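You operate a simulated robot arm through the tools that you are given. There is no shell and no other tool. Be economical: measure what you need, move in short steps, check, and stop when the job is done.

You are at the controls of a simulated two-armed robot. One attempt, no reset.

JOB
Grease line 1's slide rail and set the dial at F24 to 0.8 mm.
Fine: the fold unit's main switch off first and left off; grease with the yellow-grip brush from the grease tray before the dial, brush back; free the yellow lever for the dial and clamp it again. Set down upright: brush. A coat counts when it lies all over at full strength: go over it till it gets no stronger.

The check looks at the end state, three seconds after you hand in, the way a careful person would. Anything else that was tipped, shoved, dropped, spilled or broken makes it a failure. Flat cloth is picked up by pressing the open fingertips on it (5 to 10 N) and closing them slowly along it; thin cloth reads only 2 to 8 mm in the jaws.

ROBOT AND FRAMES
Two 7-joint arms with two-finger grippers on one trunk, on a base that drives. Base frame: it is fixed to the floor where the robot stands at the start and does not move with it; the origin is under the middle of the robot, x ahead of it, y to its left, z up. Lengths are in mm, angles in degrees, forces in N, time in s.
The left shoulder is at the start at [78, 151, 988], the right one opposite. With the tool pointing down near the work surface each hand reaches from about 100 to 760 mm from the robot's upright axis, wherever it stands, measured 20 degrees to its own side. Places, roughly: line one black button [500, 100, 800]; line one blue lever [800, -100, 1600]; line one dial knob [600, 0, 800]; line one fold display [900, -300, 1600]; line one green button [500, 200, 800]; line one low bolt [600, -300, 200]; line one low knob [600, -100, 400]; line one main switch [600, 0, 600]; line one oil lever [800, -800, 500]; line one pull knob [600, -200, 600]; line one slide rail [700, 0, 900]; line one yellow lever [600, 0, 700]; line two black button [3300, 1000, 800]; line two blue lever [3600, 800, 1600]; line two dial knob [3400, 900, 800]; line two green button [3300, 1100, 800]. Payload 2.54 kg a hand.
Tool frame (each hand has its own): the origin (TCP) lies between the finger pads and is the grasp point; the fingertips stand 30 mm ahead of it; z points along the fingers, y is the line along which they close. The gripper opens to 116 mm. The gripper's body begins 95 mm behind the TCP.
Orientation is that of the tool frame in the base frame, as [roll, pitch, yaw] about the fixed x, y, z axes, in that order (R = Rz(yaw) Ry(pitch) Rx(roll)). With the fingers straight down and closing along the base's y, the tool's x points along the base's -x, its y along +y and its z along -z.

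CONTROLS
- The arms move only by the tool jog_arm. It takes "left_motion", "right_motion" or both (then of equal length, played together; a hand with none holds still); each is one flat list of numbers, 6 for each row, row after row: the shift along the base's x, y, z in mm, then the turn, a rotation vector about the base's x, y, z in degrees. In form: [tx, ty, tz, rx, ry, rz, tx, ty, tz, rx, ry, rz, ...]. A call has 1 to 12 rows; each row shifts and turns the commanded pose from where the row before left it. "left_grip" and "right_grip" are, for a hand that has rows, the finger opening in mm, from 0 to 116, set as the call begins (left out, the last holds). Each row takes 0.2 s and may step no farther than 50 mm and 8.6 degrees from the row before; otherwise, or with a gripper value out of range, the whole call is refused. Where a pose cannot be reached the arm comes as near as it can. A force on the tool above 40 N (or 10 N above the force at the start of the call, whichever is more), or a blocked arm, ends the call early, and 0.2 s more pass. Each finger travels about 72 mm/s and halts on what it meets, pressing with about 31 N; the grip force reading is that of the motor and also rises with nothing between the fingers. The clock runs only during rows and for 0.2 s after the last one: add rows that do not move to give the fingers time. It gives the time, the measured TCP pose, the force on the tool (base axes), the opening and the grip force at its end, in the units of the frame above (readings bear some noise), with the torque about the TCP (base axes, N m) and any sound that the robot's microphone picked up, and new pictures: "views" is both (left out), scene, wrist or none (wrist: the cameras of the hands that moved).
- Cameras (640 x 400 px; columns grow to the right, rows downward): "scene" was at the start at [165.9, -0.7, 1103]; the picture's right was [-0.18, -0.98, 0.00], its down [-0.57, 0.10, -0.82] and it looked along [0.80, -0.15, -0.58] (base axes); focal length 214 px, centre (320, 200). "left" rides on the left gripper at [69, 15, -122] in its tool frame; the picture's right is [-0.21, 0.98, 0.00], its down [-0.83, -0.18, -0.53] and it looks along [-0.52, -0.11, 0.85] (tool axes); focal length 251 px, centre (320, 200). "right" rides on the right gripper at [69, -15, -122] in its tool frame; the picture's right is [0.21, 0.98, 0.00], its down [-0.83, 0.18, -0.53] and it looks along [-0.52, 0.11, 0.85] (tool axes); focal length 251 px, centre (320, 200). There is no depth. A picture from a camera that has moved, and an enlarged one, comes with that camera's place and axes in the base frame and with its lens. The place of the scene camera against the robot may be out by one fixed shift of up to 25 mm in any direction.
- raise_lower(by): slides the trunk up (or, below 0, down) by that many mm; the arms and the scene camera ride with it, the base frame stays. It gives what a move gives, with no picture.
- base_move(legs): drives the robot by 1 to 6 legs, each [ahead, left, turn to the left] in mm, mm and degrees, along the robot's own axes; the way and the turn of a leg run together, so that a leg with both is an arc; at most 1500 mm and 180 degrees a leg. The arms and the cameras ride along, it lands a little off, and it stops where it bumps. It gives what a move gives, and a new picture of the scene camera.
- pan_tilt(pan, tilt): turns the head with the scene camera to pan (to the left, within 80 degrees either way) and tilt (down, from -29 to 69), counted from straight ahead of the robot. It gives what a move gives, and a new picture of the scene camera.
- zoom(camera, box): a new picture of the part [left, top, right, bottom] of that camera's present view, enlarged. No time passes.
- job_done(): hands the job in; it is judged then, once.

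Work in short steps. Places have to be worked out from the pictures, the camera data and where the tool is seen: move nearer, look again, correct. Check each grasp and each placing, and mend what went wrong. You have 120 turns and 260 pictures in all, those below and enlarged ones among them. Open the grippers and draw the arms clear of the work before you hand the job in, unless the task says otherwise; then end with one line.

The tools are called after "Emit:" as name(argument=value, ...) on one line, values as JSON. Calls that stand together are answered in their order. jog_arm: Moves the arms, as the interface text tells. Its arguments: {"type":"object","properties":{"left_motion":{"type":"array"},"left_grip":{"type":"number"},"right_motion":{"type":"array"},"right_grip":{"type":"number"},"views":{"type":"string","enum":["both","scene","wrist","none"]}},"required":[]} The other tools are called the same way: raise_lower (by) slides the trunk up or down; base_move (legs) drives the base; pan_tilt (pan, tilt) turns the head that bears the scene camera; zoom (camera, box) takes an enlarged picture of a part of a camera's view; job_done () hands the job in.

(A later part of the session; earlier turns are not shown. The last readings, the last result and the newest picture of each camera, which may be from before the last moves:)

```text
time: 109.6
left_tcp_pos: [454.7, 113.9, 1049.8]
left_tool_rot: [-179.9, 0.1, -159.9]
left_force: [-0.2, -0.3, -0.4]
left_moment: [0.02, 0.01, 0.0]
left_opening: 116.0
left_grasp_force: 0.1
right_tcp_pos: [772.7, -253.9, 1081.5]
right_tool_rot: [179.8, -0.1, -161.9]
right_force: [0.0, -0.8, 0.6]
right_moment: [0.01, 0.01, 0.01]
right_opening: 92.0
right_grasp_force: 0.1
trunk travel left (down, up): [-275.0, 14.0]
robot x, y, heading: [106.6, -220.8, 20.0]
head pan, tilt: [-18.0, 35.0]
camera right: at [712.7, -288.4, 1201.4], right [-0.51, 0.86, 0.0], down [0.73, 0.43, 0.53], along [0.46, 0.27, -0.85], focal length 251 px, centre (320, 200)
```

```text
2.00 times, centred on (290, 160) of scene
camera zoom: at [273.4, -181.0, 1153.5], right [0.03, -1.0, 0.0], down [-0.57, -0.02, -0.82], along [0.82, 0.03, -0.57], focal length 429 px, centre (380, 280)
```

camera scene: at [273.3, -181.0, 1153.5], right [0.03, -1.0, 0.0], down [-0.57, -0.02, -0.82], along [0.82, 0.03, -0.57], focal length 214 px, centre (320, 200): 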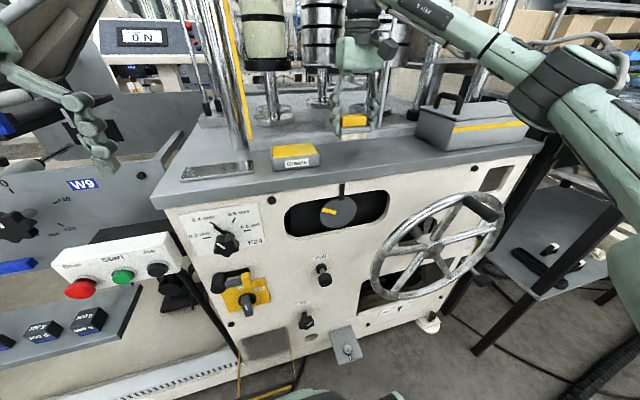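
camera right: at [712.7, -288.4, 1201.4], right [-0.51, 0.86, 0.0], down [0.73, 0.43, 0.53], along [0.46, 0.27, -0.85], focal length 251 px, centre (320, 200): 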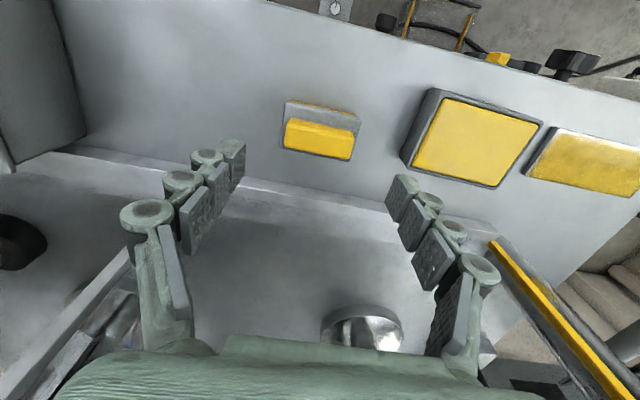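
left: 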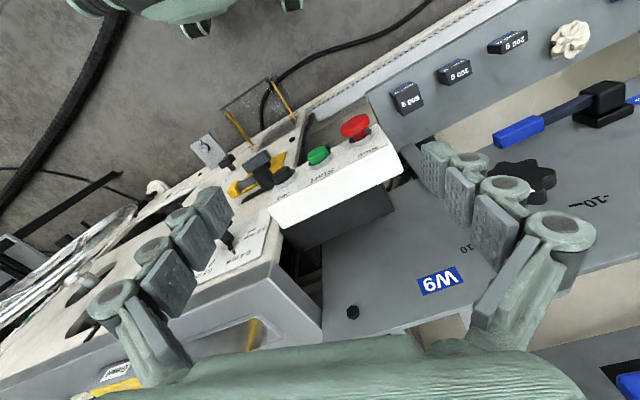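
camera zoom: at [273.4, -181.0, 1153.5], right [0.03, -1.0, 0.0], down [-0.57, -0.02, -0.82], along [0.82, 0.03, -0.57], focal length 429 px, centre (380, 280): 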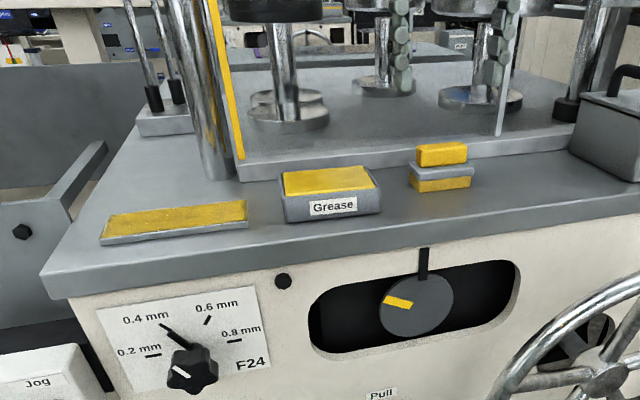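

Brush is back, upright; rail coated. Now retract the right hand and drive the base back to the earlier panel-working spot.

Emit:
jog_arm(right_motion=[-40, -14, 0, 0, 0, 0, -40, -14, 0, 0, 0, 0, -40, -14, 0, 0, 0, 0, -40, -14, 0, 0, 0, 0, -20, -7, 0, 0, 0, 0], right_grip=45, views="none")

Emit:
base_move(legs=[[-280, 0, 0], [0, 287, 0]])

Emit:
zoom(camera="scene", box=[270, 120, 390, 250])

```text
time: 110.8
left_tcp_pos: [454.3, 112.5, 1051.1]
left_tool_rot: [-179.9, 0.1, -160.0]
left_force: [0.6, -0.7, -0.5]
left_moment: [0.0, 0.02, 0.04]
left_opening: 116.0
left_grasp_force: 0.0
right_tcp_pos: [592.8, -315.3, 1078.2]
right_tool_rot: [180.0, 0.1, -162.0]
right_force: [-0.2, 0.7, -0.1]
right_moment: [-0.03, -0.01, 0.01]
right_opening: 44.9
right_grasp_force: 0.0
trunk travel left (down, up): [-275.0, 14.0]
robot x, y, heading: [107.9, -222.6, 19.9]
head pan, tilt: [-18.0, 35.0]
```

```text
time: 115.7
left_tcp_pos: [94.4, 288.5, 1050.1]
left_tool_rot: [-179.9, 0.1, -160.0]
left_force: [-0.6, 0.0, -1.1]
left_moment: [-0.03, 0.03, -0.03]
left_opening: 116.1
left_grasp_force: 0.0
right_tcp_pos: [233.3, -141.5, 1079.7]
right_tool_rot: [-180.0, 0.1, -161.9]
right_force: [-0.2, -0.2, 0.6]
right_moment: [0.01, 0.01, -0.02]
right_opening: 44.8
right_grasp_force: 0.0
trunk travel left (down, up): [-275.0, 14.0]
robot x, y, heading: [-249.3, -46.5, 20.0]
head pan, tilt: [-18.0, 35.0]
camera scene: at [-87.4, -6.3, 1153.6], right [0.04, -1.0, 0.0], down [-0.57, -0.02, -0.82], along [0.82, 0.03, -0.57], focal length 214 px, centre (320, 200)
```

scene: 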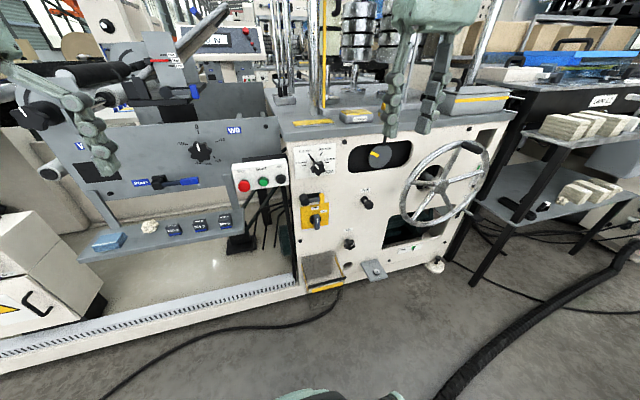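

```text
3.08 times, centred on (330, 185) of scene
camera zoom: at [-87.4, -6.3, 1153.6], right [0.04, -1.0, 0.0], down [-0.57, -0.02, -0.82], along [0.82, 0.03, -0.57], focal length 660 px, centre (289, 246)
```

zoom: 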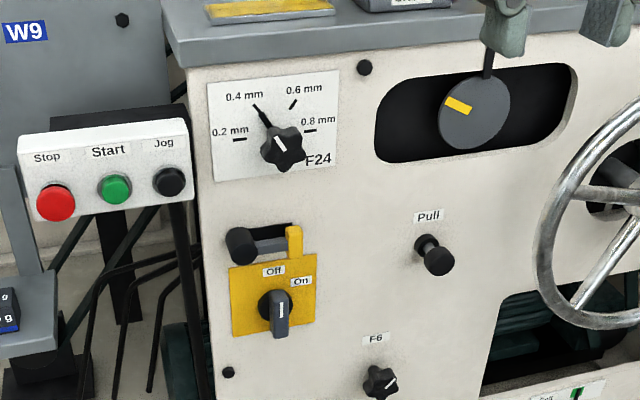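

Base is back. Swing the hand as before: yaw 27°, then pitch forward.

Emit:
jog_arm(right_motion=[33, 6, -20, 0, 0, -6.8, 33, 6, -20, 0, 0, -6.8, 33, 6, -20, 0, 0, -6.8, 33, 6, -20, 0, 0, -6.8, 0, 0, 0, 0, 0, 0], views="none")

Emit:
jog_arm(right_motion=[0, 0, -17, 2.67, -7.75, 0, 0, 0, -17, 2.67, -7.75, 0, 0, 0, -17, 2.67, -7.75, 0, 0, 0, -17, 2.67, -7.75, 0, 0, 0, -17, 2.67, -7.75, 0, 0, 0, -17, 2.67, -7.75, 0, 0, 0, -17, 2.67, -7.75, 0, 0, 0, -17, 2.67, -7.75, 0, 0, 0, -17, 2.67, -7.75, 0, 0, 0, -17, 2.67, -7.75, 0, 0, 0, -17, 2.67, -7.75, 0, 0, 0, 0, 0, 0, 0], views="wrist")

```text
time: 116.9
left_tcp_pos: [94.1, 288.8, 1051.0]
left_tool_rot: [-179.9, 0.1, -159.9]
left_force: [0.5, 0.7, 0.9]
left_moment: [-0.02, -0.03, -0.03]
left_opening: 115.9
left_grasp_force: 0.1
right_tcp_pos: [367.8, -117.5, 998.4]
right_tool_rot: [179.9, 0.1, 171.0]
right_force: [0.5, -0.2, -0.8]
right_moment: [0.0, 0.0, 0.02]
right_opening: 45.1
right_grasp_force: 0.0
trunk travel left (down, up): [-275.0, 14.0]
robot x, y, heading: [-251.3, -47.6, 19.9]
head pan, tilt: [-18.0, 35.0]
```

```text
time: 119.5
left_tcp_pos: [94.1, 287.6, 1050.4]
left_tool_rot: [-179.9, 0.0, -159.9]
left_force: [-0.5, -0.2, -1.2]
left_moment: [0.01, 0.0, -0.03]
left_opening: 116.2
left_grasp_force: 0.0
right_tcp_pos: [365.3, -118.4, 869.0]
right_tool_rot: [137.4, 51.9, 149.5]
right_force: [0.2, -0.2, -0.8]
right_moment: [0.03, -0.02, 0.03]
right_opening: 45.1
right_grasp_force: 0.0
right hand out of reach, approached as far as the arm can: row 8, 9, 10, 11
trunk travel left (down, up): [-275.0, 14.0]
robot x, y, heading: [-250.0, -47.6, 20.2]
head pan, tilt: [-18.0, 35.0]
camera right: at [226.9, -143.8, 862.9], right [-0.2, 0.95, 0.24], down [-0.02, -0.25, 0.97], along [0.98, 0.19, 0.07], focal length 251 px, centre (320, 200)
```

right: 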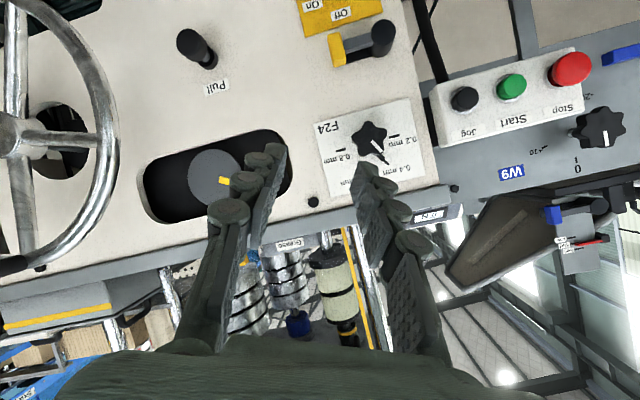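

Stopped at ~27° below level. Roll the tool another ~40° toward "camera left", then continue the pitch.

Emit:
jog_arm(right_motion=[5, -2, -3, 5.9, 2, -3.2, 5, -2, -3, 5.9, 2, -3.2, 5, -2, -3, 5.9, 2, -3.2, 5, -2, -3, 5.9, 2, -3.2, 5, -2, -3, 5.9, 2, -3.2, 5, -2, -3, 5.9, 2, -3.2, 0, 0, 0, 2.2, -6.4, 0, 0, 0, 0, 2.2, -6.4, 0, 0, 0, 0, 2.2, -6.4, 0, 0, 0, 0, 2.2, -6.4, 0, 0, 0, 0, 0, 0, 0], views="wrist")

```text
time: 121.9
left_tcp_pos: [93.4, 288.2, 1050.4]
left_tool_rot: [-179.9, 0.1, -159.9]
left_force: [0.1, -0.9, -0.3]
left_moment: [-0.01, 0.01, 0.02]
left_opening: 115.8
left_grasp_force: 0.1
right_tcp_pos: [395.1, -129.1, 850.2]
right_tool_rot: [118.4, 17.7, 118.2]
right_force: [0.3, -0.4, 0.1]
right_moment: [-0.03, -0.01, -0.02]
right_opening: 45.2
right_grasp_force: 0.1
right hand out of reach, approached as far as the arm can: row 7, 8, 9, 10
trunk travel left (down, up): [-275.0, 14.0]
robot x, y, heading: [-246.9, -47.3, 20.0]
head pan, tilt: [-18.0, 35.0]
camera right: at [256.6, -112.1, 870.5], right [0.19, 0.63, 0.75], down [-0.03, -0.76, 0.65], along [0.98, -0.14, -0.13], focal length 251 px, centre (320, 200)
```

right: 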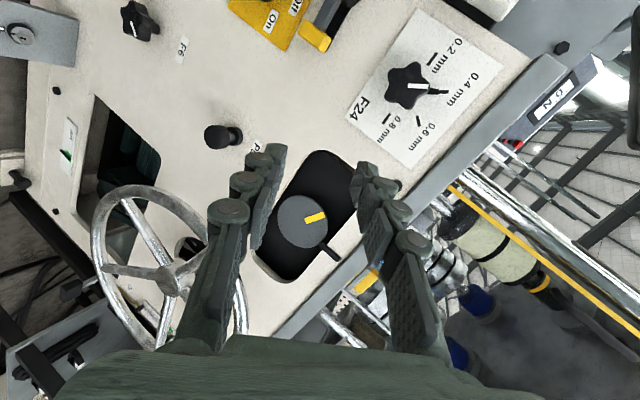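

Move the hand to the same shoulder-relative spot that worked earlier (farther right and lower), then pitch level.

Emit:
jog_arm(right_motion=[8, -15, -21, 0, 0, 0, 8, -15, -21, 0, 0, 0, 8, -15, -21, 0, 0, 0, 8, -15, -21, 0, 0, 0, 0, 0, 0, 2.2, -6.4, 0, 0, 0, 0, 2.2, -6.4, 0, 0, 0, 0, 2.2, -6.4, 0, 0, 0, 0, 2.2, -6.4, 0, 0, 0, 0, 0, 0, 0], views="none")

```text
time: 123.9
left_tcp_pos: [94.1, 288.6, 1050.7]
left_tool_rot: [-179.9, 0.0, -159.9]
left_force: [0.3, -0.8, -0.5]
left_moment: [0.0, -0.03, -0.04]
left_opening: 115.9
left_grasp_force: 0.1
right_tcp_pos: [426.8, -188.7, 766.2]
right_tool_rot: [89.9, 19.9, 108.9]
right_force: [0.2, 0.0, -0.5]
right_moment: [0.0, 0.01, 0.0]
right_opening: 45.0
right_grasp_force: 0.0
trunk travel left (down, up): [-275.0, 14.0]
robot x, y, heading: [-248.9, -50.6, 19.8]
head pan, tilt: [-18.0, 35.0]
```

Level and square now. Lower the trunk 80 mm to lever height and slide left in front of it to look.

Emit:
raise_lower(by=-80)

Emit:
jog_arm(right_motion=[0, 25, 0, 0, 0, 0, 0, 25, 0, 0, 0, 0, 0, 25, 0, 0, 0, 0, 0, 25, 0, 0, 0, 0, 0, 20, 0, 0, 0, 0, 0, 0, 0, 0, 0, 0], views="wrist")

Emit:
zoom(camera="scene", box=[280, 100, 370, 190])

```text
time: 125.1
left_tcp_pos: [94.3, 288.6, 968.6]
left_tool_rot: [-179.9, 0.1, -159.9]
left_force: [-0.6, 0.0, 0.5]
left_moment: [0.01, 0.03, 0.01]
left_opening: 115.8
left_grasp_force: 0.0
right_tcp_pos: [426.6, -187.7, 687.1]
right_tool_rot: [89.8, 19.9, 108.7]
right_force: [0.5, 0.1, -0.1]
right_moment: [-0.02, 0.0, -0.01]
right_opening: 45.1
right_grasp_force: 0.1
trunk travel left (down, up): [-195.0, 94.0]
robot x, y, heading: [-251.1, -49.8, 20.0]
head pan, tilt: [-18.0, 35.0]
```

```text
time: 126.5
left_tcp_pos: [94.7, 287.7, 969.6]
left_tool_rot: [-179.9, 0.0, -160.0]
left_force: [-0.1, 0.8, 0.4]
left_moment: [-0.03, -0.03, 0.06]
left_opening: 116.0
left_grasp_force: 0.1
right_tcp_pos: [425.3, -68.2, 686.2]
right_tool_rot: [90.0, 19.9, 108.9]
right_force: [0.0, 0.8, 0.0]
right_moment: [0.01, -0.03, 0.02]
right_opening: 45.0
right_grasp_force: 0.0
trunk travel left (down, up): [-195.0, 94.0]
robot x, y, heading: [-248.1, -45.6, 20.2]
head pan, tilt: [-18.0, 35.0]
camera right: at [291.2, -49.5, 647.5], right [-0.17, 0.51, 0.85], down [-0.27, -0.85, 0.45], along [0.95, -0.15, 0.29], focal length 251 px, centre (320, 200)
```

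right: 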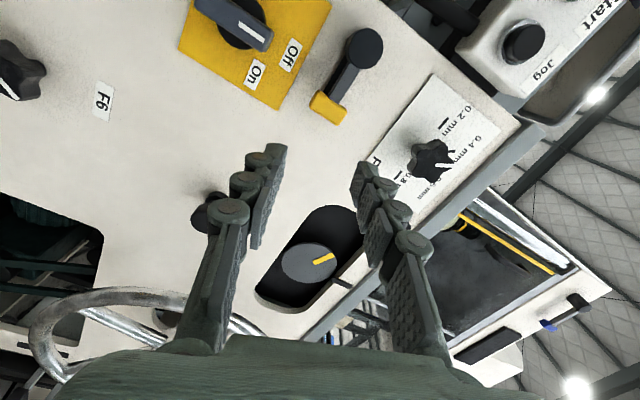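

```text
4.44 times, centred on (325, 145) of scene
camera zoom: at [-87.4, -6.5, 1073.6], right [0.04, -1.0, 0.0], down [-0.57, -0.02, -0.82], along [0.82, 0.03, -0.57], focal length 953 px, centre (298, 444)
```

zoom: 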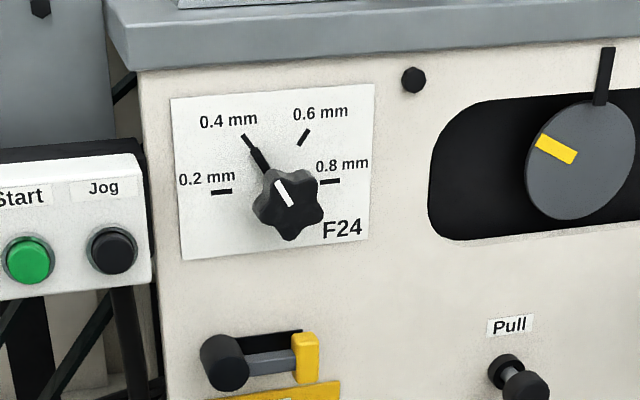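

Emit:
zoom(camera="right", box=[270, 10, 430, 140])

```text
3.08 times, centred on (350, 75) of right
camera zoom: at [291.2, -49.5, 647.5], right [-0.17, 0.51, 0.85], down [-0.27, -0.85, 0.45], along [0.95, -0.15, 0.29], focal length 774 px, centre (228, 585)
```

zoom: 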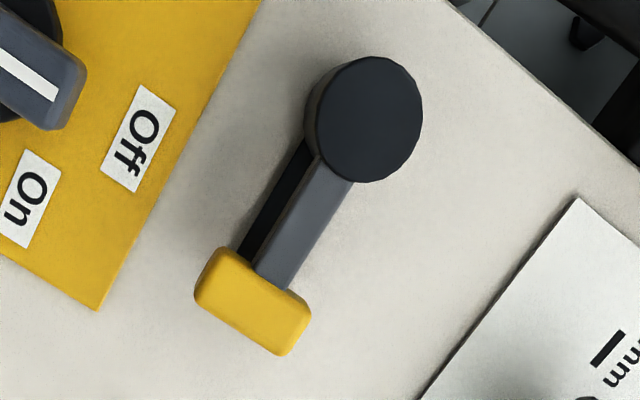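

The lever's hub is at left, tip at right (r≈189, z≈688), arm lying along a black base strip. Freeing most plausibly swings the tip up (down would meet the switch). I'll come in below the tip with closed fingers.

Emit:
jog_arm(right_motion=[-2, 6.6, -19, 0, 0, 0, -2, 6.6, -19, 0, 0, 0, 34, 11.7, 0, 0, 0, 0, 34, 11.7, 0, 0, 0, 0, 34, 11.7, 0, 0, 0, 0, 0, 0, 0, 0, 0, 0], right_grip=0, views="wrist")

```text
time: 127.9
left_tcp_pos: [94.7, 289.5, 969.8]
left_tool_rot: [-179.8, 0.1, -159.9]
left_force: [-0.2, 0.3, 0.0]
left_moment: [0.02, 0.02, -0.01]
left_opening: 116.2
left_grasp_force: 0.0
right_tcp_pos: [523.9, -18.6, 648.1]
right_tool_rot: [89.9, 19.9, 108.8]
right_force: [0.3, 0.1, -0.4]
right_moment: [-0.01, -0.01, 0.0]
right_opening: 0.1
right_grasp_force: 28.1
trunk travel left (down, up): [-195.0, 94.0]
robot x, y, heading: [-253.0, -50.2, 19.9]
head pan, tilt: [-18.0, 35.0]
camera right: at [389.5, -1.1, 607.7], right [-0.18, 0.51, 0.84], down [-0.27, -0.85, 0.45], along [0.95, -0.15, 0.29], focal length 251 px, centre (320, 200)
```

right: 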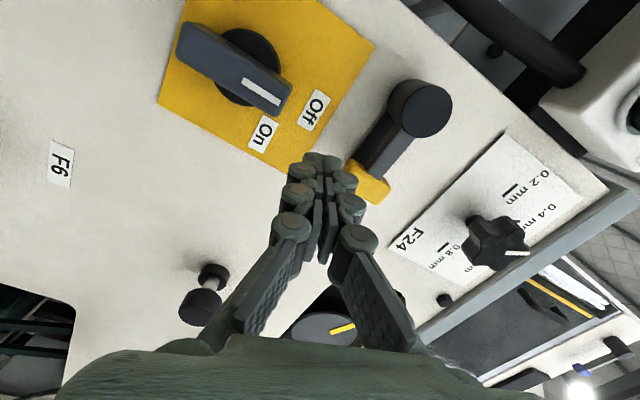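

Fingers are directly beneath the tip. Advance 36 mm and push up gently.

Emit:
jog_arm(right_motion=[17, 5.9, 0, 0, 0, 0, 17, 5.9, 0, 0, 0, 0, 0, 0, 4, 0, 0, 0, 0, 0, 4, 0, 0, 0, 0, 0, 4, 0, 0, 0, 0, 0, 4, 0, 0, 0, 0, 0, 4, 0, 0, 0, 0, 0, 0, 0, 0, 0], views="wrist")

```text
time: 129.7
left_tcp_pos: [93.8, 289.3, 970.2]
left_tool_rot: [-180.0, 0.2, -159.9]
left_force: [0.3, 0.3, 0.2]
left_moment: [-0.03, 0.01, 0.0]
left_opening: 115.8
left_grasp_force: 0.1
right_tcp_pos: [558.8, -9.1, 667.7]
right_tool_rot: [89.9, 19.9, 108.7]
right_force: [-0.2, -2.5, -2.3]
right_moment: [0.05, 0.02, -0.02]
right_opening: 0.1
right_grasp_force: 28.2
trunk travel left (down, up): [-195.0, 94.0]
robot x, y, heading: [-248.6, -49.1, 20.1]
head pan, tilt: [-18.0, 35.0]
camera right: at [424.2, 10.3, 628.4], right [-0.17, 0.51, 0.85], down [-0.27, -0.85, 0.45], along [0.95, -0.15, 0.29], focal length 251 px, centre (320, 200)
```

right: 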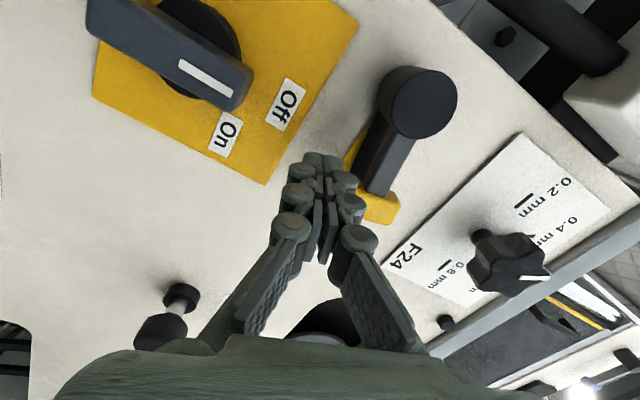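

Not yet loaded. Continue upward.

Emit:
jog_arm(right_motion=[0, 0, 4, 0, 0, 0, 0, 0, 4, 0, 0, 0, 0, 0, 4, 0, 0, 0, 0, 0, 4, 0, 0, 0, 0, 0, 0, 0, 0, 0], views="wrist")

```text
time: 130.9
left_tcp_pos: [93.6, 288.9, 970.6]
left_tool_rot: [-179.9, 0.0, -159.9]
left_force: [0.1, -0.5, 1.1]
left_moment: [0.01, -0.03, 0.0]
left_opening: 115.9
left_grasp_force: 0.1
right_tcp_pos: [558.6, -6.6, 684.7]
right_tool_rot: [89.9, 19.9, 108.9]
right_force: [-0.6, 0.9, -2.4]
right_moment: [-0.05, 0.01, -0.03]
right_opening: 0.1
right_grasp_force: 28.6
trunk travel left (down, up): [-195.0, 94.0]
robot x, y, heading: [-251.5, -50.0, 20.0]
head pan, tilt: [-18.0, 35.0]
camera right: at [424.0, 10.8, 644.7], right [-0.17, 0.51, 0.85], down [-0.27, -0.85, 0.45], along [0.95, -0.15, 0.29], focal length 251 px, centre (320, 200)
```

right: 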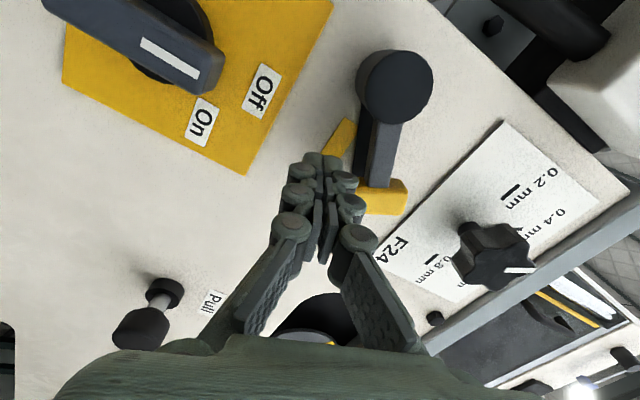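

The lever tip is rising with very little force; a yellow mark is revealed underneath at the clamped position. Keep lifting along the arc.

Emit:
jog_arm(right_motion=[0, 0, 5, 0, 0, 0, -0.3, 1, 5, 0, 0, 0, -0.5, 1.5, 5, 0, 0, 0, -0.7, 2, 5, 0, 0, 0, -0.8, 2.5, 5, 0, 0, 0, 0, 0, 0, 0, 0, 0], views="wrist")

Emit:
zoom(camera="scene", box=[280, 100, 370, 190])

```text
time: 132.3
left_tcp_pos: [93.9, 288.1, 970.7]
left_tool_rot: [-180.0, 0.0, -159.9]
left_force: [-0.2, 0.5, 0.1]
left_moment: [0.01, 0.05, 0.0]
left_opening: 116.0
left_grasp_force: 0.1
right_tcp_pos: [557.0, -1.8, 709.5]
right_tool_rot: [89.9, 19.9, 108.8]
right_force: [0.1, -1.4, -2.2]
right_moment: [0.01, -0.02, 0.0]
right_opening: 0.0
right_grasp_force: 29.0
trunk travel left (down, up): [-195.0, 94.0]
robot x, y, heading: [-249.4, -49.5, 19.9]
head pan, tilt: [-18.0, 35.0]
camera right: at [422.5, 17.2, 669.8], right [-0.17, 0.51, 0.84], down [-0.28, -0.85, 0.45], along [0.95, -0.15, 0.29], focal length 251 px, centre (320, 200)
```

right: 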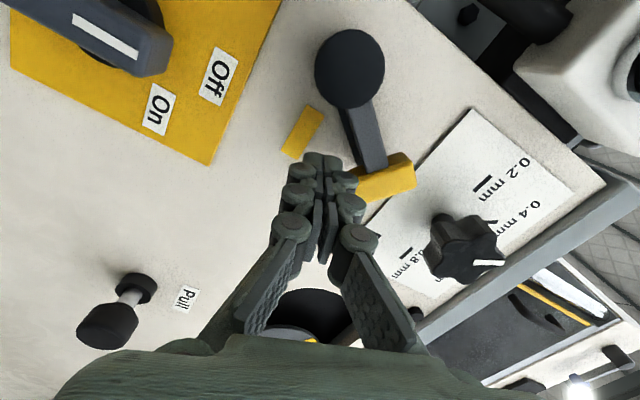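

```text
4.44 times, centred on (325, 145) of scene
camera zoom: at [-87.2, -6.5, 1073.5], right [0.04, -1.0, 0.0], down [-0.57, -0.02, -0.82], along [0.82, 0.03, -0.57], focal length 953 px, centre (298, 444)
```

zoom: 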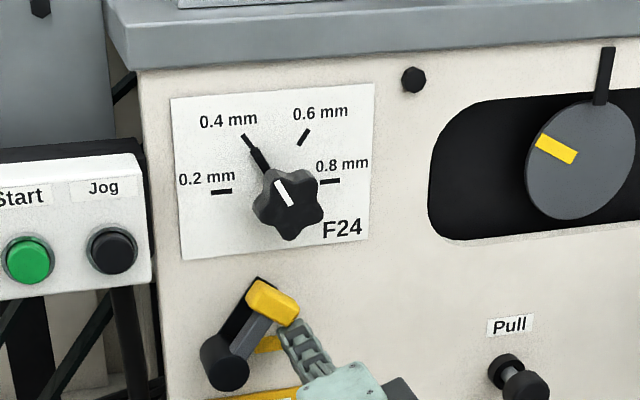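

Lever is ~45° up. Continue pushing up and leftward along its arc to find the end.

Emit:
jog_arm(right_motion=[-1.3, 3.8, 3.5, 0, 0, 0, -1.3, 3.8, 3.5, 0, 0, 0, -1.3, 3.8, 3, 0, 0, 0, -1.6, 4.7, 3, 0, 0, 0, -1.6, 4.7, 2.5, 0, 0, 0, -1.6, 4.7, 2, 0, 0, 0, 0, 0, 0, 0, 0, 0], views="wrist")

Emit:
zoom(camera="scene", box=[280, 100, 370, 190])

```text
time: 134.1
left_tcp_pos: [94.4, 288.1, 971.0]
left_tool_rot: [-179.9, 0.1, -159.9]
left_force: [-0.5, -0.5, -0.5]
left_moment: [-0.02, 0.0, 0.03]
left_opening: 116.0
left_grasp_force: 0.1
right_tcp_pos: [560.8, -30.5, 716.1]
right_tool_rot: [90.8, 26.6, 106.8]
right_force: [-0.3, -0.1, -0.3]
right_moment: [-0.01, 0.01, 0.02]
right_opening: 0.0
right_grasp_force: 29.4
trunk travel left (down, up): [-195.0, 94.0]
robot x, y, heading: [-250.1, -50.4, 20.0]
head pan, tilt: [-18.0, 35.0]
stopped in row 7 (right hand): the arm was blocked; the commanded pose is now the measured one
camera right: at [428.3, -10.9, 671.3], right [-0.17, 0.61, 0.78], down [-0.32, -0.78, 0.54], along [0.93, -0.16, 0.33], focal length 251 px, centre (320, 200)
```

right: 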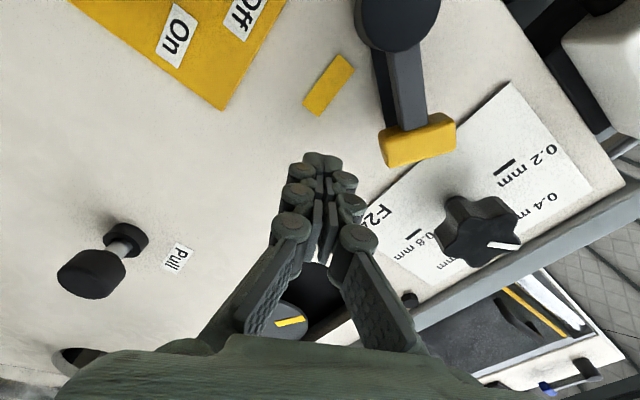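

```text
4.44 times, centred on (325, 145) of scene
camera zoom: at [-87.4, -6.5, 1073.6], right [0.04, -1.0, 0.0], down [-0.57, -0.02, -0.82], along [0.82, 0.03, -0.57], focal length 953 px, centre (298, 444)
```

zoom: 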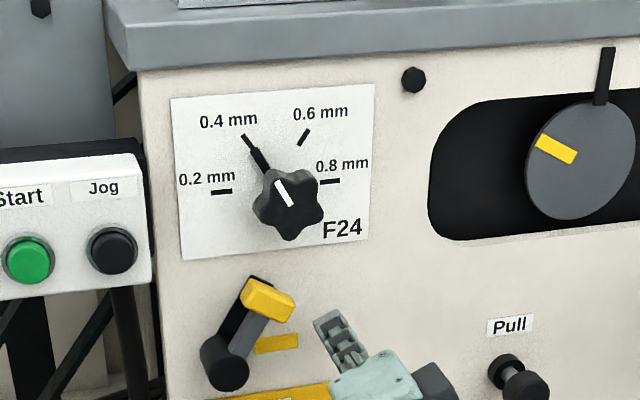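

The arm ran into its own limit (not the lever) and sprang right; the lever now rests ~60° up. Retract and shift the base 80 mm left for more freedom.

Emit:
jog_arm(right_motion=[-31, -11, 0, 0, 0, 0, -31, -11, 0, 0, 0, 0, -31, -11, 0, 0, 0, 0], views="none")

Emit:
base_move(legs=[[0, 80, 0]])

Emit:
jog_arm(right_motion=[0, 0, 0, 6.5, 2.2, 0, 0, 0, 0, 0, 0, 0], views="wrist")

```text
time: 134.9
left_tcp_pos: [94.6, 288.8, 971.0]
left_tool_rot: [-179.9, 0.1, -159.8]
left_force: [-0.2, 0.7, 0.0]
left_moment: [0.03, 0.02, 0.02]
left_opening: 116.0
left_grasp_force: 0.1
right_tcp_pos: [470.1, -65.4, 719.7]
right_tool_rot: [90.3, 27.2, 106.6]
right_force: [0.1, -0.1, 0.0]
right_moment: [-0.02, 0.0, -0.01]
right_opening: 0.0
right_grasp_force: 28.5
trunk travel left (down, up): [-195.0, 94.0]
robot x, y, heading: [-250.2, -47.3, 19.9]
head pan, tilt: [-18.0, 35.0]
```

```text
time: 136.3
left_tcp_pos: [66.8, 363.9, 971.0]
left_tool_rot: [-179.9, 0.2, -159.9]
left_force: [-0.1, -0.6, -0.1]
left_moment: [-0.01, 0.0, 0.02]
left_opening: 116.0
left_grasp_force: 0.0
right_tcp_pos: [441.9, 8.3, 717.3]
right_tool_rot: [90.5, 27.2, 106.7]
right_force: [0.3, -0.2, 1.1]
right_moment: [0.02, 0.01, 0.03]
right_opening: 0.0
right_grasp_force: 28.5
trunk travel left (down, up): [-195.0, 94.0]
robot x, y, heading: [-274.7, 26.1, 20.1]
head pan, tilt: [-18.0, 35.0]
camera scene: at [-114.6, 68.0, 1073.6], right [0.04, -1.0, 0.0], down [-0.57, -0.02, -0.82], along [0.82, 0.03, -0.57], focal length 214 px, centre (320, 200)
```

scene: 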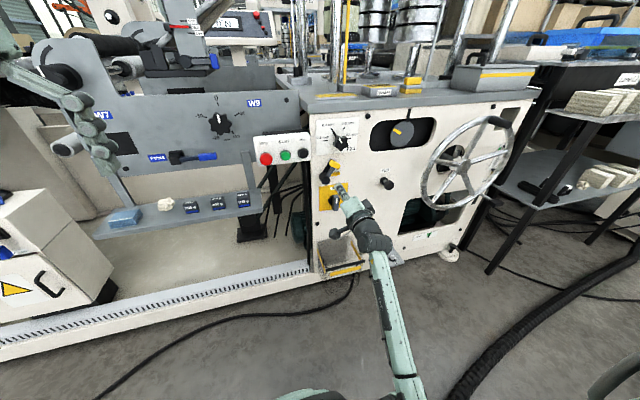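

```text
time: 136.9
left_tcp_pos: [67.1, 362.7, 970.1]
left_tool_rot: [-179.9, 0.1, -159.9]
left_force: [0.8, 1.0, 0.2]
left_moment: [-0.02, 0.02, 0.0]
left_opening: 116.0
left_grasp_force: 0.0
right_tcp_pos: [442.2, 5.7, 716.5]
right_tool_rot: [91.1, 21.0, 107.0]
right_force: [-0.3, 0.5, -0.4]
right_moment: [-0.01, -0.01, -0.01]
right_opening: 0.0
right_grasp_force: 29.1
trunk travel left (down, up): [-195.0, 94.0]
robot x, y, heading: [-276.5, 27.1, 20.0]
head pan, tilt: [-18.0, 35.0]
camera right: at [308.5, 28.2, 676.8], right [-0.14, 0.53, 0.83], down [-0.3, -0.83, 0.48], along [0.94, -0.18, 0.28], focal length 251 px, centre (320, 200)
```

right: 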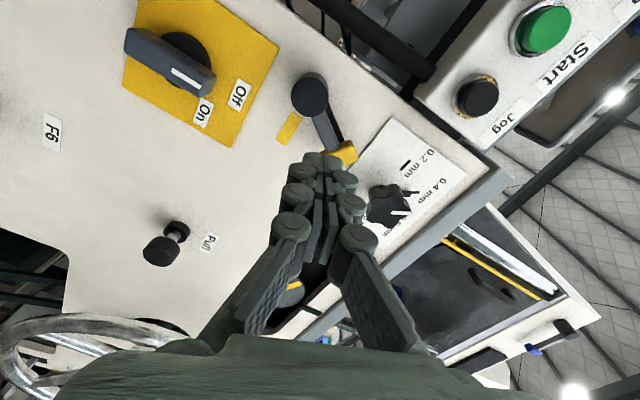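

Now with room, go to the right of the lever tip at its height, advance, and push left gently to feel for a stop.

Emit:
jog_arm(right_motion=[9, -26.5, 8, 0, 0, 0, 9, -26.5, 8, 0, 0, 0, 34, 11.7, 0, 0, 0, 0, 34, 11.7, 0, 0, 0, 0, 33, 11.5, 0, 0, 0, 0, -1.6, 4.7, 0, 0, 0, 0, -1.6, 4.7, 0, 0, 0, 0, 0, 0, 0, 0, 0, 0], views="wrist")

```text
time: 138.1
left_tcp_pos: [65.9, 361.8, 970.0]
left_tool_rot: [-179.8, 0.0, -160.1]
left_force: [0.3, -0.3, -0.6]
left_moment: [-0.01, 0.03, -0.03]
left_opening: 115.7
left_grasp_force: 0.0
right_tcp_pos: [543.3, -17.7, 734.5]
right_tool_rot: [90.6, 20.2, 106.8]
right_force: [-24.7, -6.1, 2.7]
right_moment: [0.1, -0.11, 0.4]
right_opening: 0.1
right_grasp_force: 28.8
trunk travel left (down, up): [-195.0, 94.0]
robot x, y, heading: [-278.1, 27.3, 20.0]
head pan, tilt: [-18.0, 35.0]
stopped in row 5 (right hand): the force on the tool passed its limit at 141 N (the readings are from after the stop); the commanded pose is now the measured one
camera right: at [408.3, 6.3, 696.8], right [-0.14, 0.52, 0.84], down [-0.3, -0.83, 0.46], along [0.94, -0.19, 0.28], focal length 251 px, centre (320, 200)
```

right: 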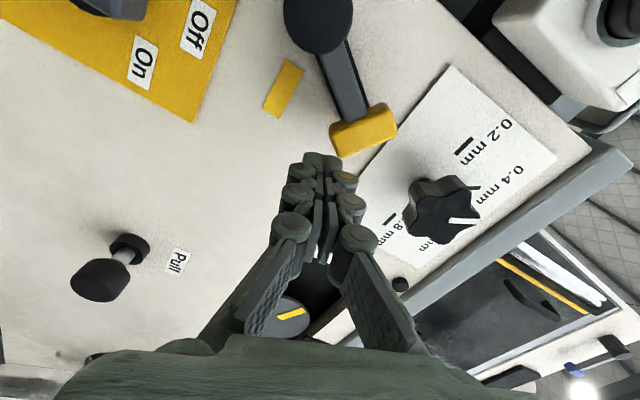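

A hard stop (141 N) occurred while advancing. Back off along the normal and look at what's there.

Emit:
jog_arm(right_motion=[-14, -5, 0, 0, 0, 0, 0, 0, 0, 0, 0, 0], views="wrist")

Emit:
zoom(camera="scene", box=[290, 100, 420, 210])

```text
time: 138.7
left_tcp_pos: [67.5, 362.7, 969.4]
left_tool_rot: [-179.9, 0.1, -159.8]
left_force: [0.9, -1.2, 0.5]
left_moment: [-0.02, -0.03, -0.03]
left_opening: 115.8
left_grasp_force: 0.1
right_tcp_pos: [530.4, -21.4, 733.7]
right_tool_rot: [90.8, 20.2, 106.9]
right_force: [0.3, 0.7, 0.6]
right_moment: [0.01, 0.03, 0.01]
right_opening: 0.0
right_grasp_force: 28.6
trunk travel left (down, up): [-195.0, 94.0]
robot x, y, heading: [-275.3, 27.8, 19.8]
head pan, tilt: [-18.0, 35.0]
camera right: at [396.4, 1.9, 695.1], right [-0.14, 0.52, 0.84], down [-0.3, -0.83, 0.46], along [0.94, -0.19, 0.28], focal length 251 px, centre (320, 200)
```

right: 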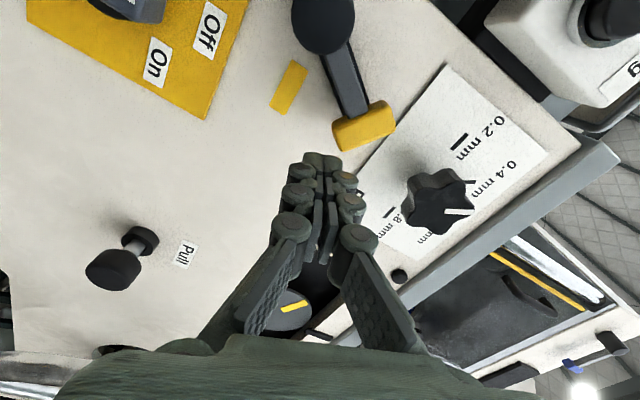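

```text
3.64 times, centred on (355, 155) of scene
camera zoom: at [-114.5, 67.7, 1073.5], right [0.04, -1.0, 0.0], down [-0.57, -0.02, -0.82], along [0.82, 0.03, -0.57], focal length 780 px, centre (193, 364)
```

zoom: 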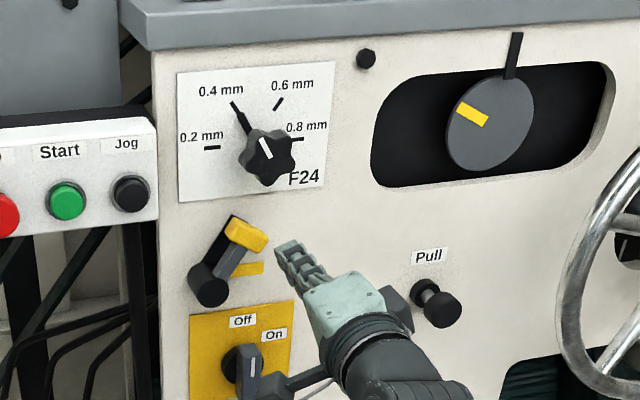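

The fingers likely clipped the lever tip's front corner (gap only a few mm). Shift 14 mm farther right, advance slowly, then push left.

Emit:
jog_arm(right_motion=[4.6, -13.2, -4, 0, 0, 0, 11, 3.8, 0, 0, 0, 0, 11, 3.8, 0, 0, 0, 0, 9, 3, 0, 0, 0, 0, -1.6, 4.7, 0, 0, 0, 0, -1.6, 4.7, 0, 0, 0, 0, -1.6, 4.7, 0, 0, 0, 0, -1.6, 4.7, 0, 0, 0, 0, 0, 0, 0, 0, 0, 0], views="wrist")

```text
time: 140.7
left_tcp_pos: [65.5, 362.6, 970.8]
left_tool_rot: [-179.9, 0.0, -159.9]
left_force: [-0.1, -0.3, 0.1]
left_moment: [0.01, -0.01, 0.0]
left_opening: 115.9
left_grasp_force: 0.0
right_tcp_pos: [560.0, -4.8, 729.1]
right_tool_rot: [90.8, 20.2, 106.8]
right_force: [0.6, -3.9, -0.1]
right_moment: [0.0, -0.02, 0.0]
right_opening: 0.0
right_grasp_force: 28.5
trunk travel left (down, up): [-195.0, 94.0]
robot x, y, heading: [-279.2, 25.3, 20.3]
head pan, tilt: [-18.0, 35.0]
camera right: at [424.5, 18.0, 691.4], right [-0.14, 0.52, 0.84], down [-0.3, -0.83, 0.46], along [0.94, -0.19, 0.28], focal length 251 px, centre (320, 200)
```

right: 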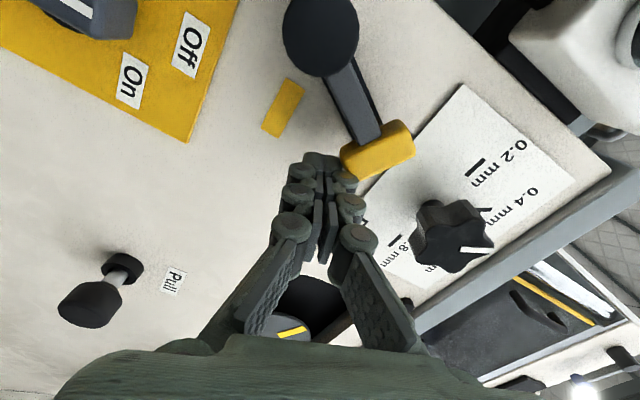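

Light contact with the lever. Keep pushing left.

Emit:
jog_arm(right_motion=[-1.6, 4.7, 0.5, 0, 0, 0, -1.6, 4.7, 0.5, 0, 0, 0, -1.6, 4.7, 0.5, 0, 0, 0, -1.6, 4.7, 0.5, 0, 0, 0, -1.6, 4.7, 0, 0, 0, 0, -1.6, 4.7, 0, 0, 0, 0, 0, 0, 0, 0, 0, 0], views="wrist")

Emit:
zoom(camera="scene", box=[290, 100, 420, 210])

```text
time: 142.3
left_tcp_pos: [67.3, 361.5, 969.6]
left_tool_rot: [179.9, 0.0, -159.9]
left_force: [-0.1, 0.3, -0.3]
left_moment: [-0.03, -0.05, 0.0]
left_opening: 116.0
left_grasp_force: 0.0
right_tcp_pos: [552.4, 17.4, 730.7]
right_tool_rot: [90.6, 20.1, 106.5]
right_force: [6.6, -24.7, -0.2]
right_moment: [0.23, 0.07, -0.17]
right_opening: 0.0
right_grasp_force: 28.5
trunk travel left (down, up): [-195.0, 94.0]
robot x, y, heading: [-275.9, 22.8, 19.8]
head pan, tilt: [-18.0, 35.0]
camera right: at [417.8, 41.5, 693.2], right [-0.14, 0.52, 0.84], down [-0.31, -0.83, 0.46], along [0.94, -0.2, 0.28], focal length 251 px, centre (320, 200)
```

right: 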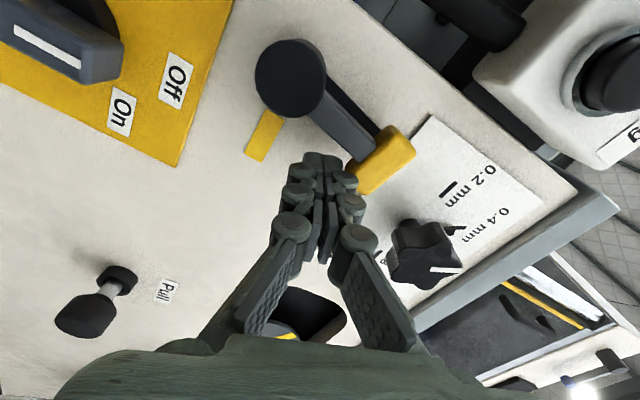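

```text
3.64 times, centred on (355, 155) of scene
camera zoom: at [-114.2, 65.8, 1073.5], right [0.03, -1.0, 0.0], down [-0.57, -0.02, -0.82], along [0.82, 0.03, -0.57], focal length 780 px, centre (193, 364)
```

zoom: 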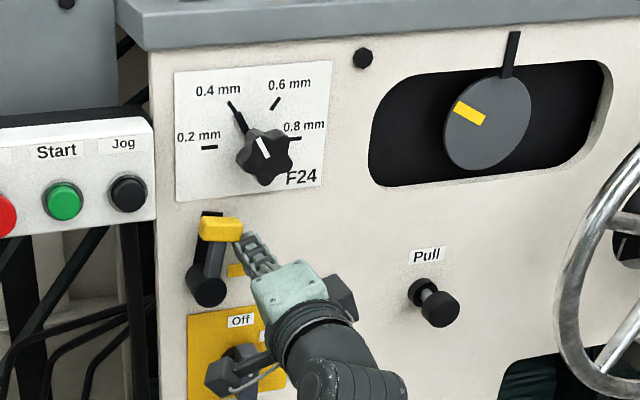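

The lever is vertical and meets a firm stop (25 N): freed. Retract, raise the trunk 94 mm to dial height.

Emit:
jog_arm(right_motion=[1, -3, 0, 0, 0, 0, -31, -11, 0, 0, 0, 0, -31, -11, 0, 0, 0, 0, -31, -11, 0, 0, 0, 0], views="none")

Emit:
raise_lower(by=93)

Emit:
jog_arm(right_motion=[0, 0, 0, 0, 0, 0, 0, 0, 0, 0, 0, 0, 0, 0, 0, 0, 0, 0], right_grip=70, views="wrist")

Emit:
zoom(camera="scene", box=[290, 120, 390, 220])

```text
time: 143.3
left_tcp_pos: [67.6, 364.1, 969.2]
left_tool_rot: [-180.0, -0.1, -159.9]
left_force: [-0.6, -1.0, -0.5]
left_moment: [0.02, -0.01, -0.04]
left_opening: 116.3
left_grasp_force: 0.1
right_tcp_pos: [456.6, -12.8, 732.7]
right_tool_rot: [90.8, 20.1, 106.9]
right_force: [0.2, -1.1, 0.2]
right_moment: [0.01, 0.02, -0.03]
right_opening: 0.1
right_grasp_force: 28.5
trunk travel left (down, up): [-195.0, 94.0]
robot x, y, heading: [-278.6, 27.5, 19.9]
head pan, tilt: [-18.0, 35.0]
```

```text
time: 144.6
left_tcp_pos: [67.2, 362.4, 1063.4]
left_tool_rot: [179.9, 0.0, -159.9]
left_force: [0.4, -0.2, 0.3]
left_moment: [0.01, -0.01, 0.02]
left_opening: 116.0
left_grasp_force: 0.1
right_tcp_pos: [457.8, -11.9, 825.3]
right_tool_rot: [90.9, 20.2, 106.9]
right_force: [-0.2, 0.0, 0.4]
right_moment: [-0.03, 0.0, 0.0]
right_opening: 0.2
right_grasp_force: 28.9
trunk travel left (down, up): [-288.0, 1.0]
robot x, y, heading: [-278.5, 20.6, 19.9]
head pan, tilt: [-18.0, 35.0]
```

```text
time: 145.4
left_tcp_pos: [66.8, 362.6, 1063.0]
left_tool_rot: [-179.9, 0.1, -160.0]
left_force: [-0.6, 0.5, 0.2]
left_moment: [0.03, -0.02, -0.01]
left_opening: 115.8
left_grasp_force: 0.0
right_tcp_pos: [456.7, -12.7, 824.9]
right_tool_rot: [90.8, 20.2, 106.9]
right_force: [0.2, -0.3, 0.6]
right_moment: [-0.01, -0.02, 0.01]
right_opening: 70.0
right_grasp_force: 0.0
trunk travel left (down, up): [-288.0, 1.0]
robot x, y, heading: [-276.6, 26.6, 20.0]
head pan, tilt: [-18.0, 35.0]
camera right: at [323.2, 10.5, 786.7], right [-0.14, 0.52, 0.84], down [-0.3, -0.83, 0.46], along [0.94, -0.19, 0.28], focal length 251 px, centre (320, 200)
```

right: 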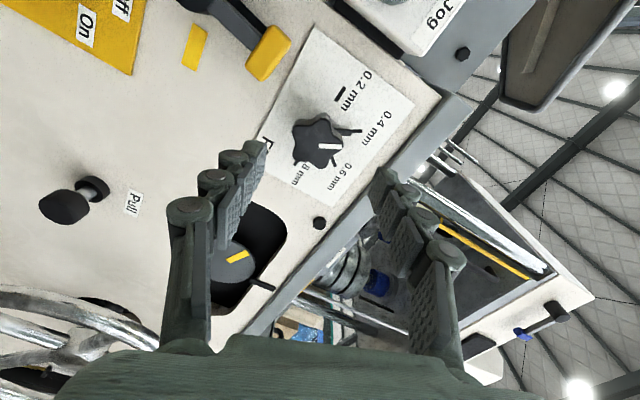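

```text
4.00 times, centred on (340, 170) of scene
camera zoom: at [-114.7, 67.7, 1166.6], right [0.03, -1.0, 0.0], down [-0.57, -0.02, -0.82], along [0.82, 0.03, -0.57], focal length 858 px, centre (240, 320)
```

zoom: 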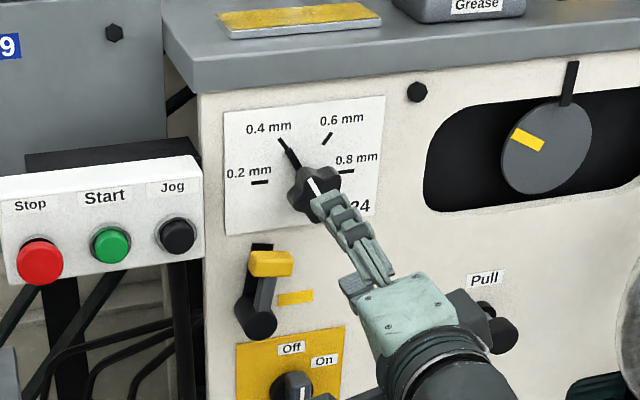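

Knob is at ≈(565,12,825). Pre-rotate the tool CCW ~44°, center, and approach part-way.

Emit:
jog_arm(right_motion=[0.7, -1.9, 0, -6.9, -2.4, 0.4, 0.7, -1.9, 0, -6.9, -2.4, 0.4, 0.7, -1.9, 0, -6.9, -2.4, 0.4, 0.7, -1.9, 0, -6.9, -2.4, 0.4, 0.7, -1.9, 0, -6.9, -2.4, 0.4, 0.7, -1.9, 0, -6.9, -2.4, 0.4, 19, 6.5, 0, 0, 0, 0, 19, 6.5, 0, 0, 0, 0, 0, 0, 0, 0, 0, 0], views="wrist")

```text
time: 147.4
left_tcp_pos: [67.0, 362.1, 1063.2]
left_tool_rot: [-179.9, 0.0, -159.9]
left_force: [0.1, 1.1, 0.3]
left_moment: [-0.03, 0.03, 0.02]
left_opening: 116.1
left_grasp_force: 0.0
right_tcp_pos: [501.3, -13.4, 825.3]
right_tool_rot: [89.1, 64.1, 108.1]
right_force: [-0.3, -0.6, -0.1]
right_moment: [0.0, -0.03, -0.01]
right_opening: 69.6
right_grasp_force: 0.0
trunk travel left (down, up): [-288.0, 1.0]
robot x, y, heading: [-276.8, 24.4, 20.2]
head pan, tilt: [-18.0, 35.0]
camera right: at [380.1, -34.3, 753.3], right [-0.32, 0.92, 0.23], down [-0.45, -0.36, 0.82], along [0.84, 0.15, 0.52], focal length 251 px, centre (320, 200)
```

right: 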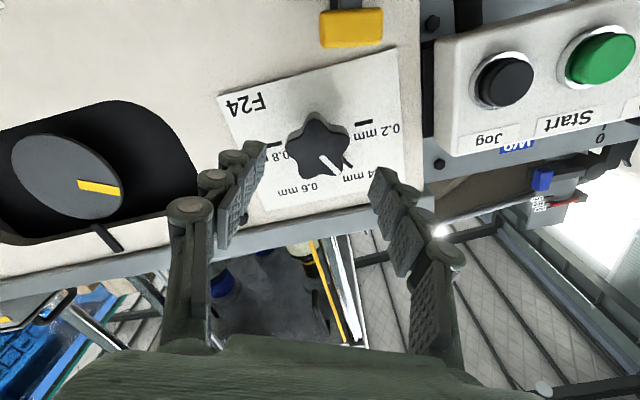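

Centered on the knob. Advance 56 mm (slow) with slight trims to straddle it.

Emit:
jog_arm(right_motion=[13, 5.5, -2, 0, 0, 0, 13, 5, -2, 0, 0, 0, 13, 5, 0, 0, 0, 0, 13, 5, 0, 0, 0, 0, 0, 0, 0, 0, 0, 0], views="wrist")

```text
time: 148.6
left_tcp_pos: [67.4, 363.5, 1063.3]
left_tool_rot: [179.9, 0.0, -160.0]
left_force: [0.5, -0.2, 1.0]
left_moment: [0.01, 0.02, -0.03]
left_opening: 116.0
left_grasp_force: 0.0
right_tcp_pos: [550.4, 9.3, 821.4]
right_tool_rot: [89.2, 64.0, 108.2]
right_force: [-0.3, 0.7, -0.2]
right_moment: [0.01, 0.02, 0.0]
right_opening: 70.0
right_grasp_force: 0.1
trunk travel left (down, up): [-288.0, 1.0]
robot x, y, heading: [-278.6, 28.6, 19.9]
head pan, tilt: [-18.0, 35.0]
camera right: at [431.3, -14.0, 749.9], right [-0.32, 0.92, 0.24], down [-0.45, -0.36, 0.82], along [0.84, 0.15, 0.52], focal length 251 px, centre (320, 200)
```

right: 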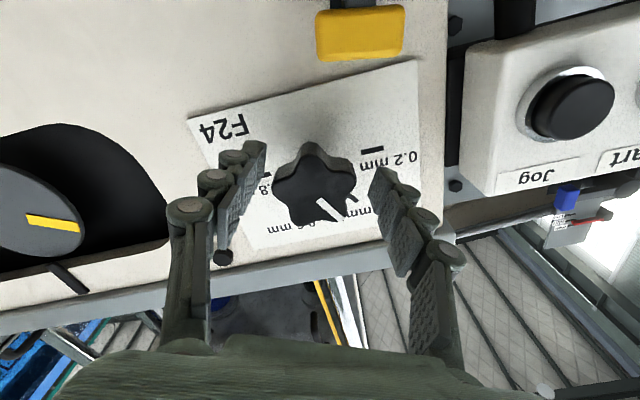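

The knob sits between the fingers. Close on it.

Emit:
jog_arm(right_motion=[0, 0, 0, 0, 0, 0, 0, 0, 0, 0, 0, 0, 0, 0, 0, 0, 0, 0], right_grip=20, views="wrist")

```text
time: 149.4
left_tcp_pos: [67.3, 360.2, 1062.3]
left_tool_rot: [180.0, 0.0, -159.9]
left_force: [0.5, -0.2, 0.3]
left_moment: [0.0, -0.02, 0.0]
left_opening: 116.0
left_grasp_force: 0.1
right_tcp_pos: [551.3, 4.7, 819.4]
right_tool_rot: [89.5, 64.0, 108.3]
right_force: [-3.0, -15.1, -5.1]
right_moment: [-0.11, 0.36, -0.62]
right_opening: 47.1
right_grasp_force: 44.8
trunk travel left (down, up): [-288.0, 1.0]
robot x, y, heading: [-273.8, 26.4, 20.0]
head pan, tilt: [-18.0, 35.0]
camera right: at [431.6, -17.0, 748.7], right [-0.31, 0.92, 0.24], down [-0.44, -0.36, 0.82], along [0.84, 0.15, 0.52], focal length 251 px, centre (320, 200)
```

right: 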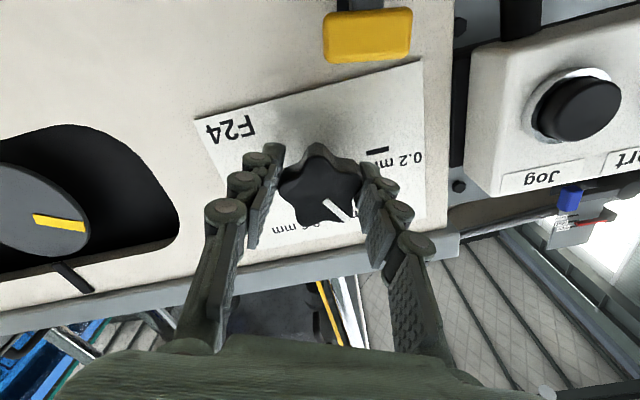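

Gripped at 47 mm; knob is ~4 mm right of commanded. Relieve that and rotate clockwise in steps.

Emit:
jog_arm(right_motion=[1, -4, -1.5, 0, 0, 0, 0, 0, 0, 7.56, 2.6, 0, 0, 0, 0, 7.56, 2.6, 0, 0, 0, 0, 7.56, 2.6, 0, 0, 0, 0, 7.56, 2.6, 0, 0, 0, 0, 7.56, 2.6, 0, 0, 0, 0, 7.56, 2.6, 0, 0, 0, 0, 7.56, 2.6, 0, 0, 0, 0, 0, 0, 0], views="wrist")

```text
time: 151.4
left_tcp_pos: [65.3, 363.7, 1063.3]
left_tool_rot: [-179.8, 0.1, -160.0]
left_force: [-0.1, -0.2, 0.1]
left_moment: [-0.03, 0.04, -0.02]
left_opening: 116.1
left_grasp_force: 0.0
right_tcp_pos: [550.2, 9.3, 823.2]
right_tool_rot: [89.7, 7.9, 108.9]
right_force: [-15.6, 15.7, 3.2]
right_moment: [0.02, -0.05, 0.62]
right_opening: 47.1
right_grasp_force: 45.3
trunk travel left (down, up): [-288.0, 1.0]
robot x, y, heading: [-275.6, 24.5, 19.9]
head pan, tilt: [-18.0, 35.0]
camera right: at [414.4, 33.5, 795.7], right [-0.12, 0.33, 0.94], down [-0.25, -0.92, 0.29], along [0.96, -0.2, 0.19], focal length 251 px, centre (320, 200)
```

right: 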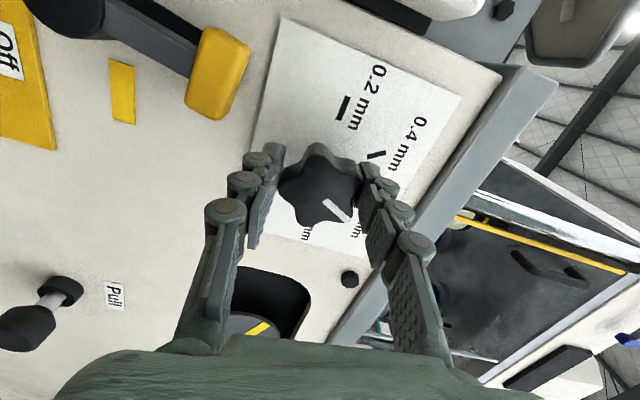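

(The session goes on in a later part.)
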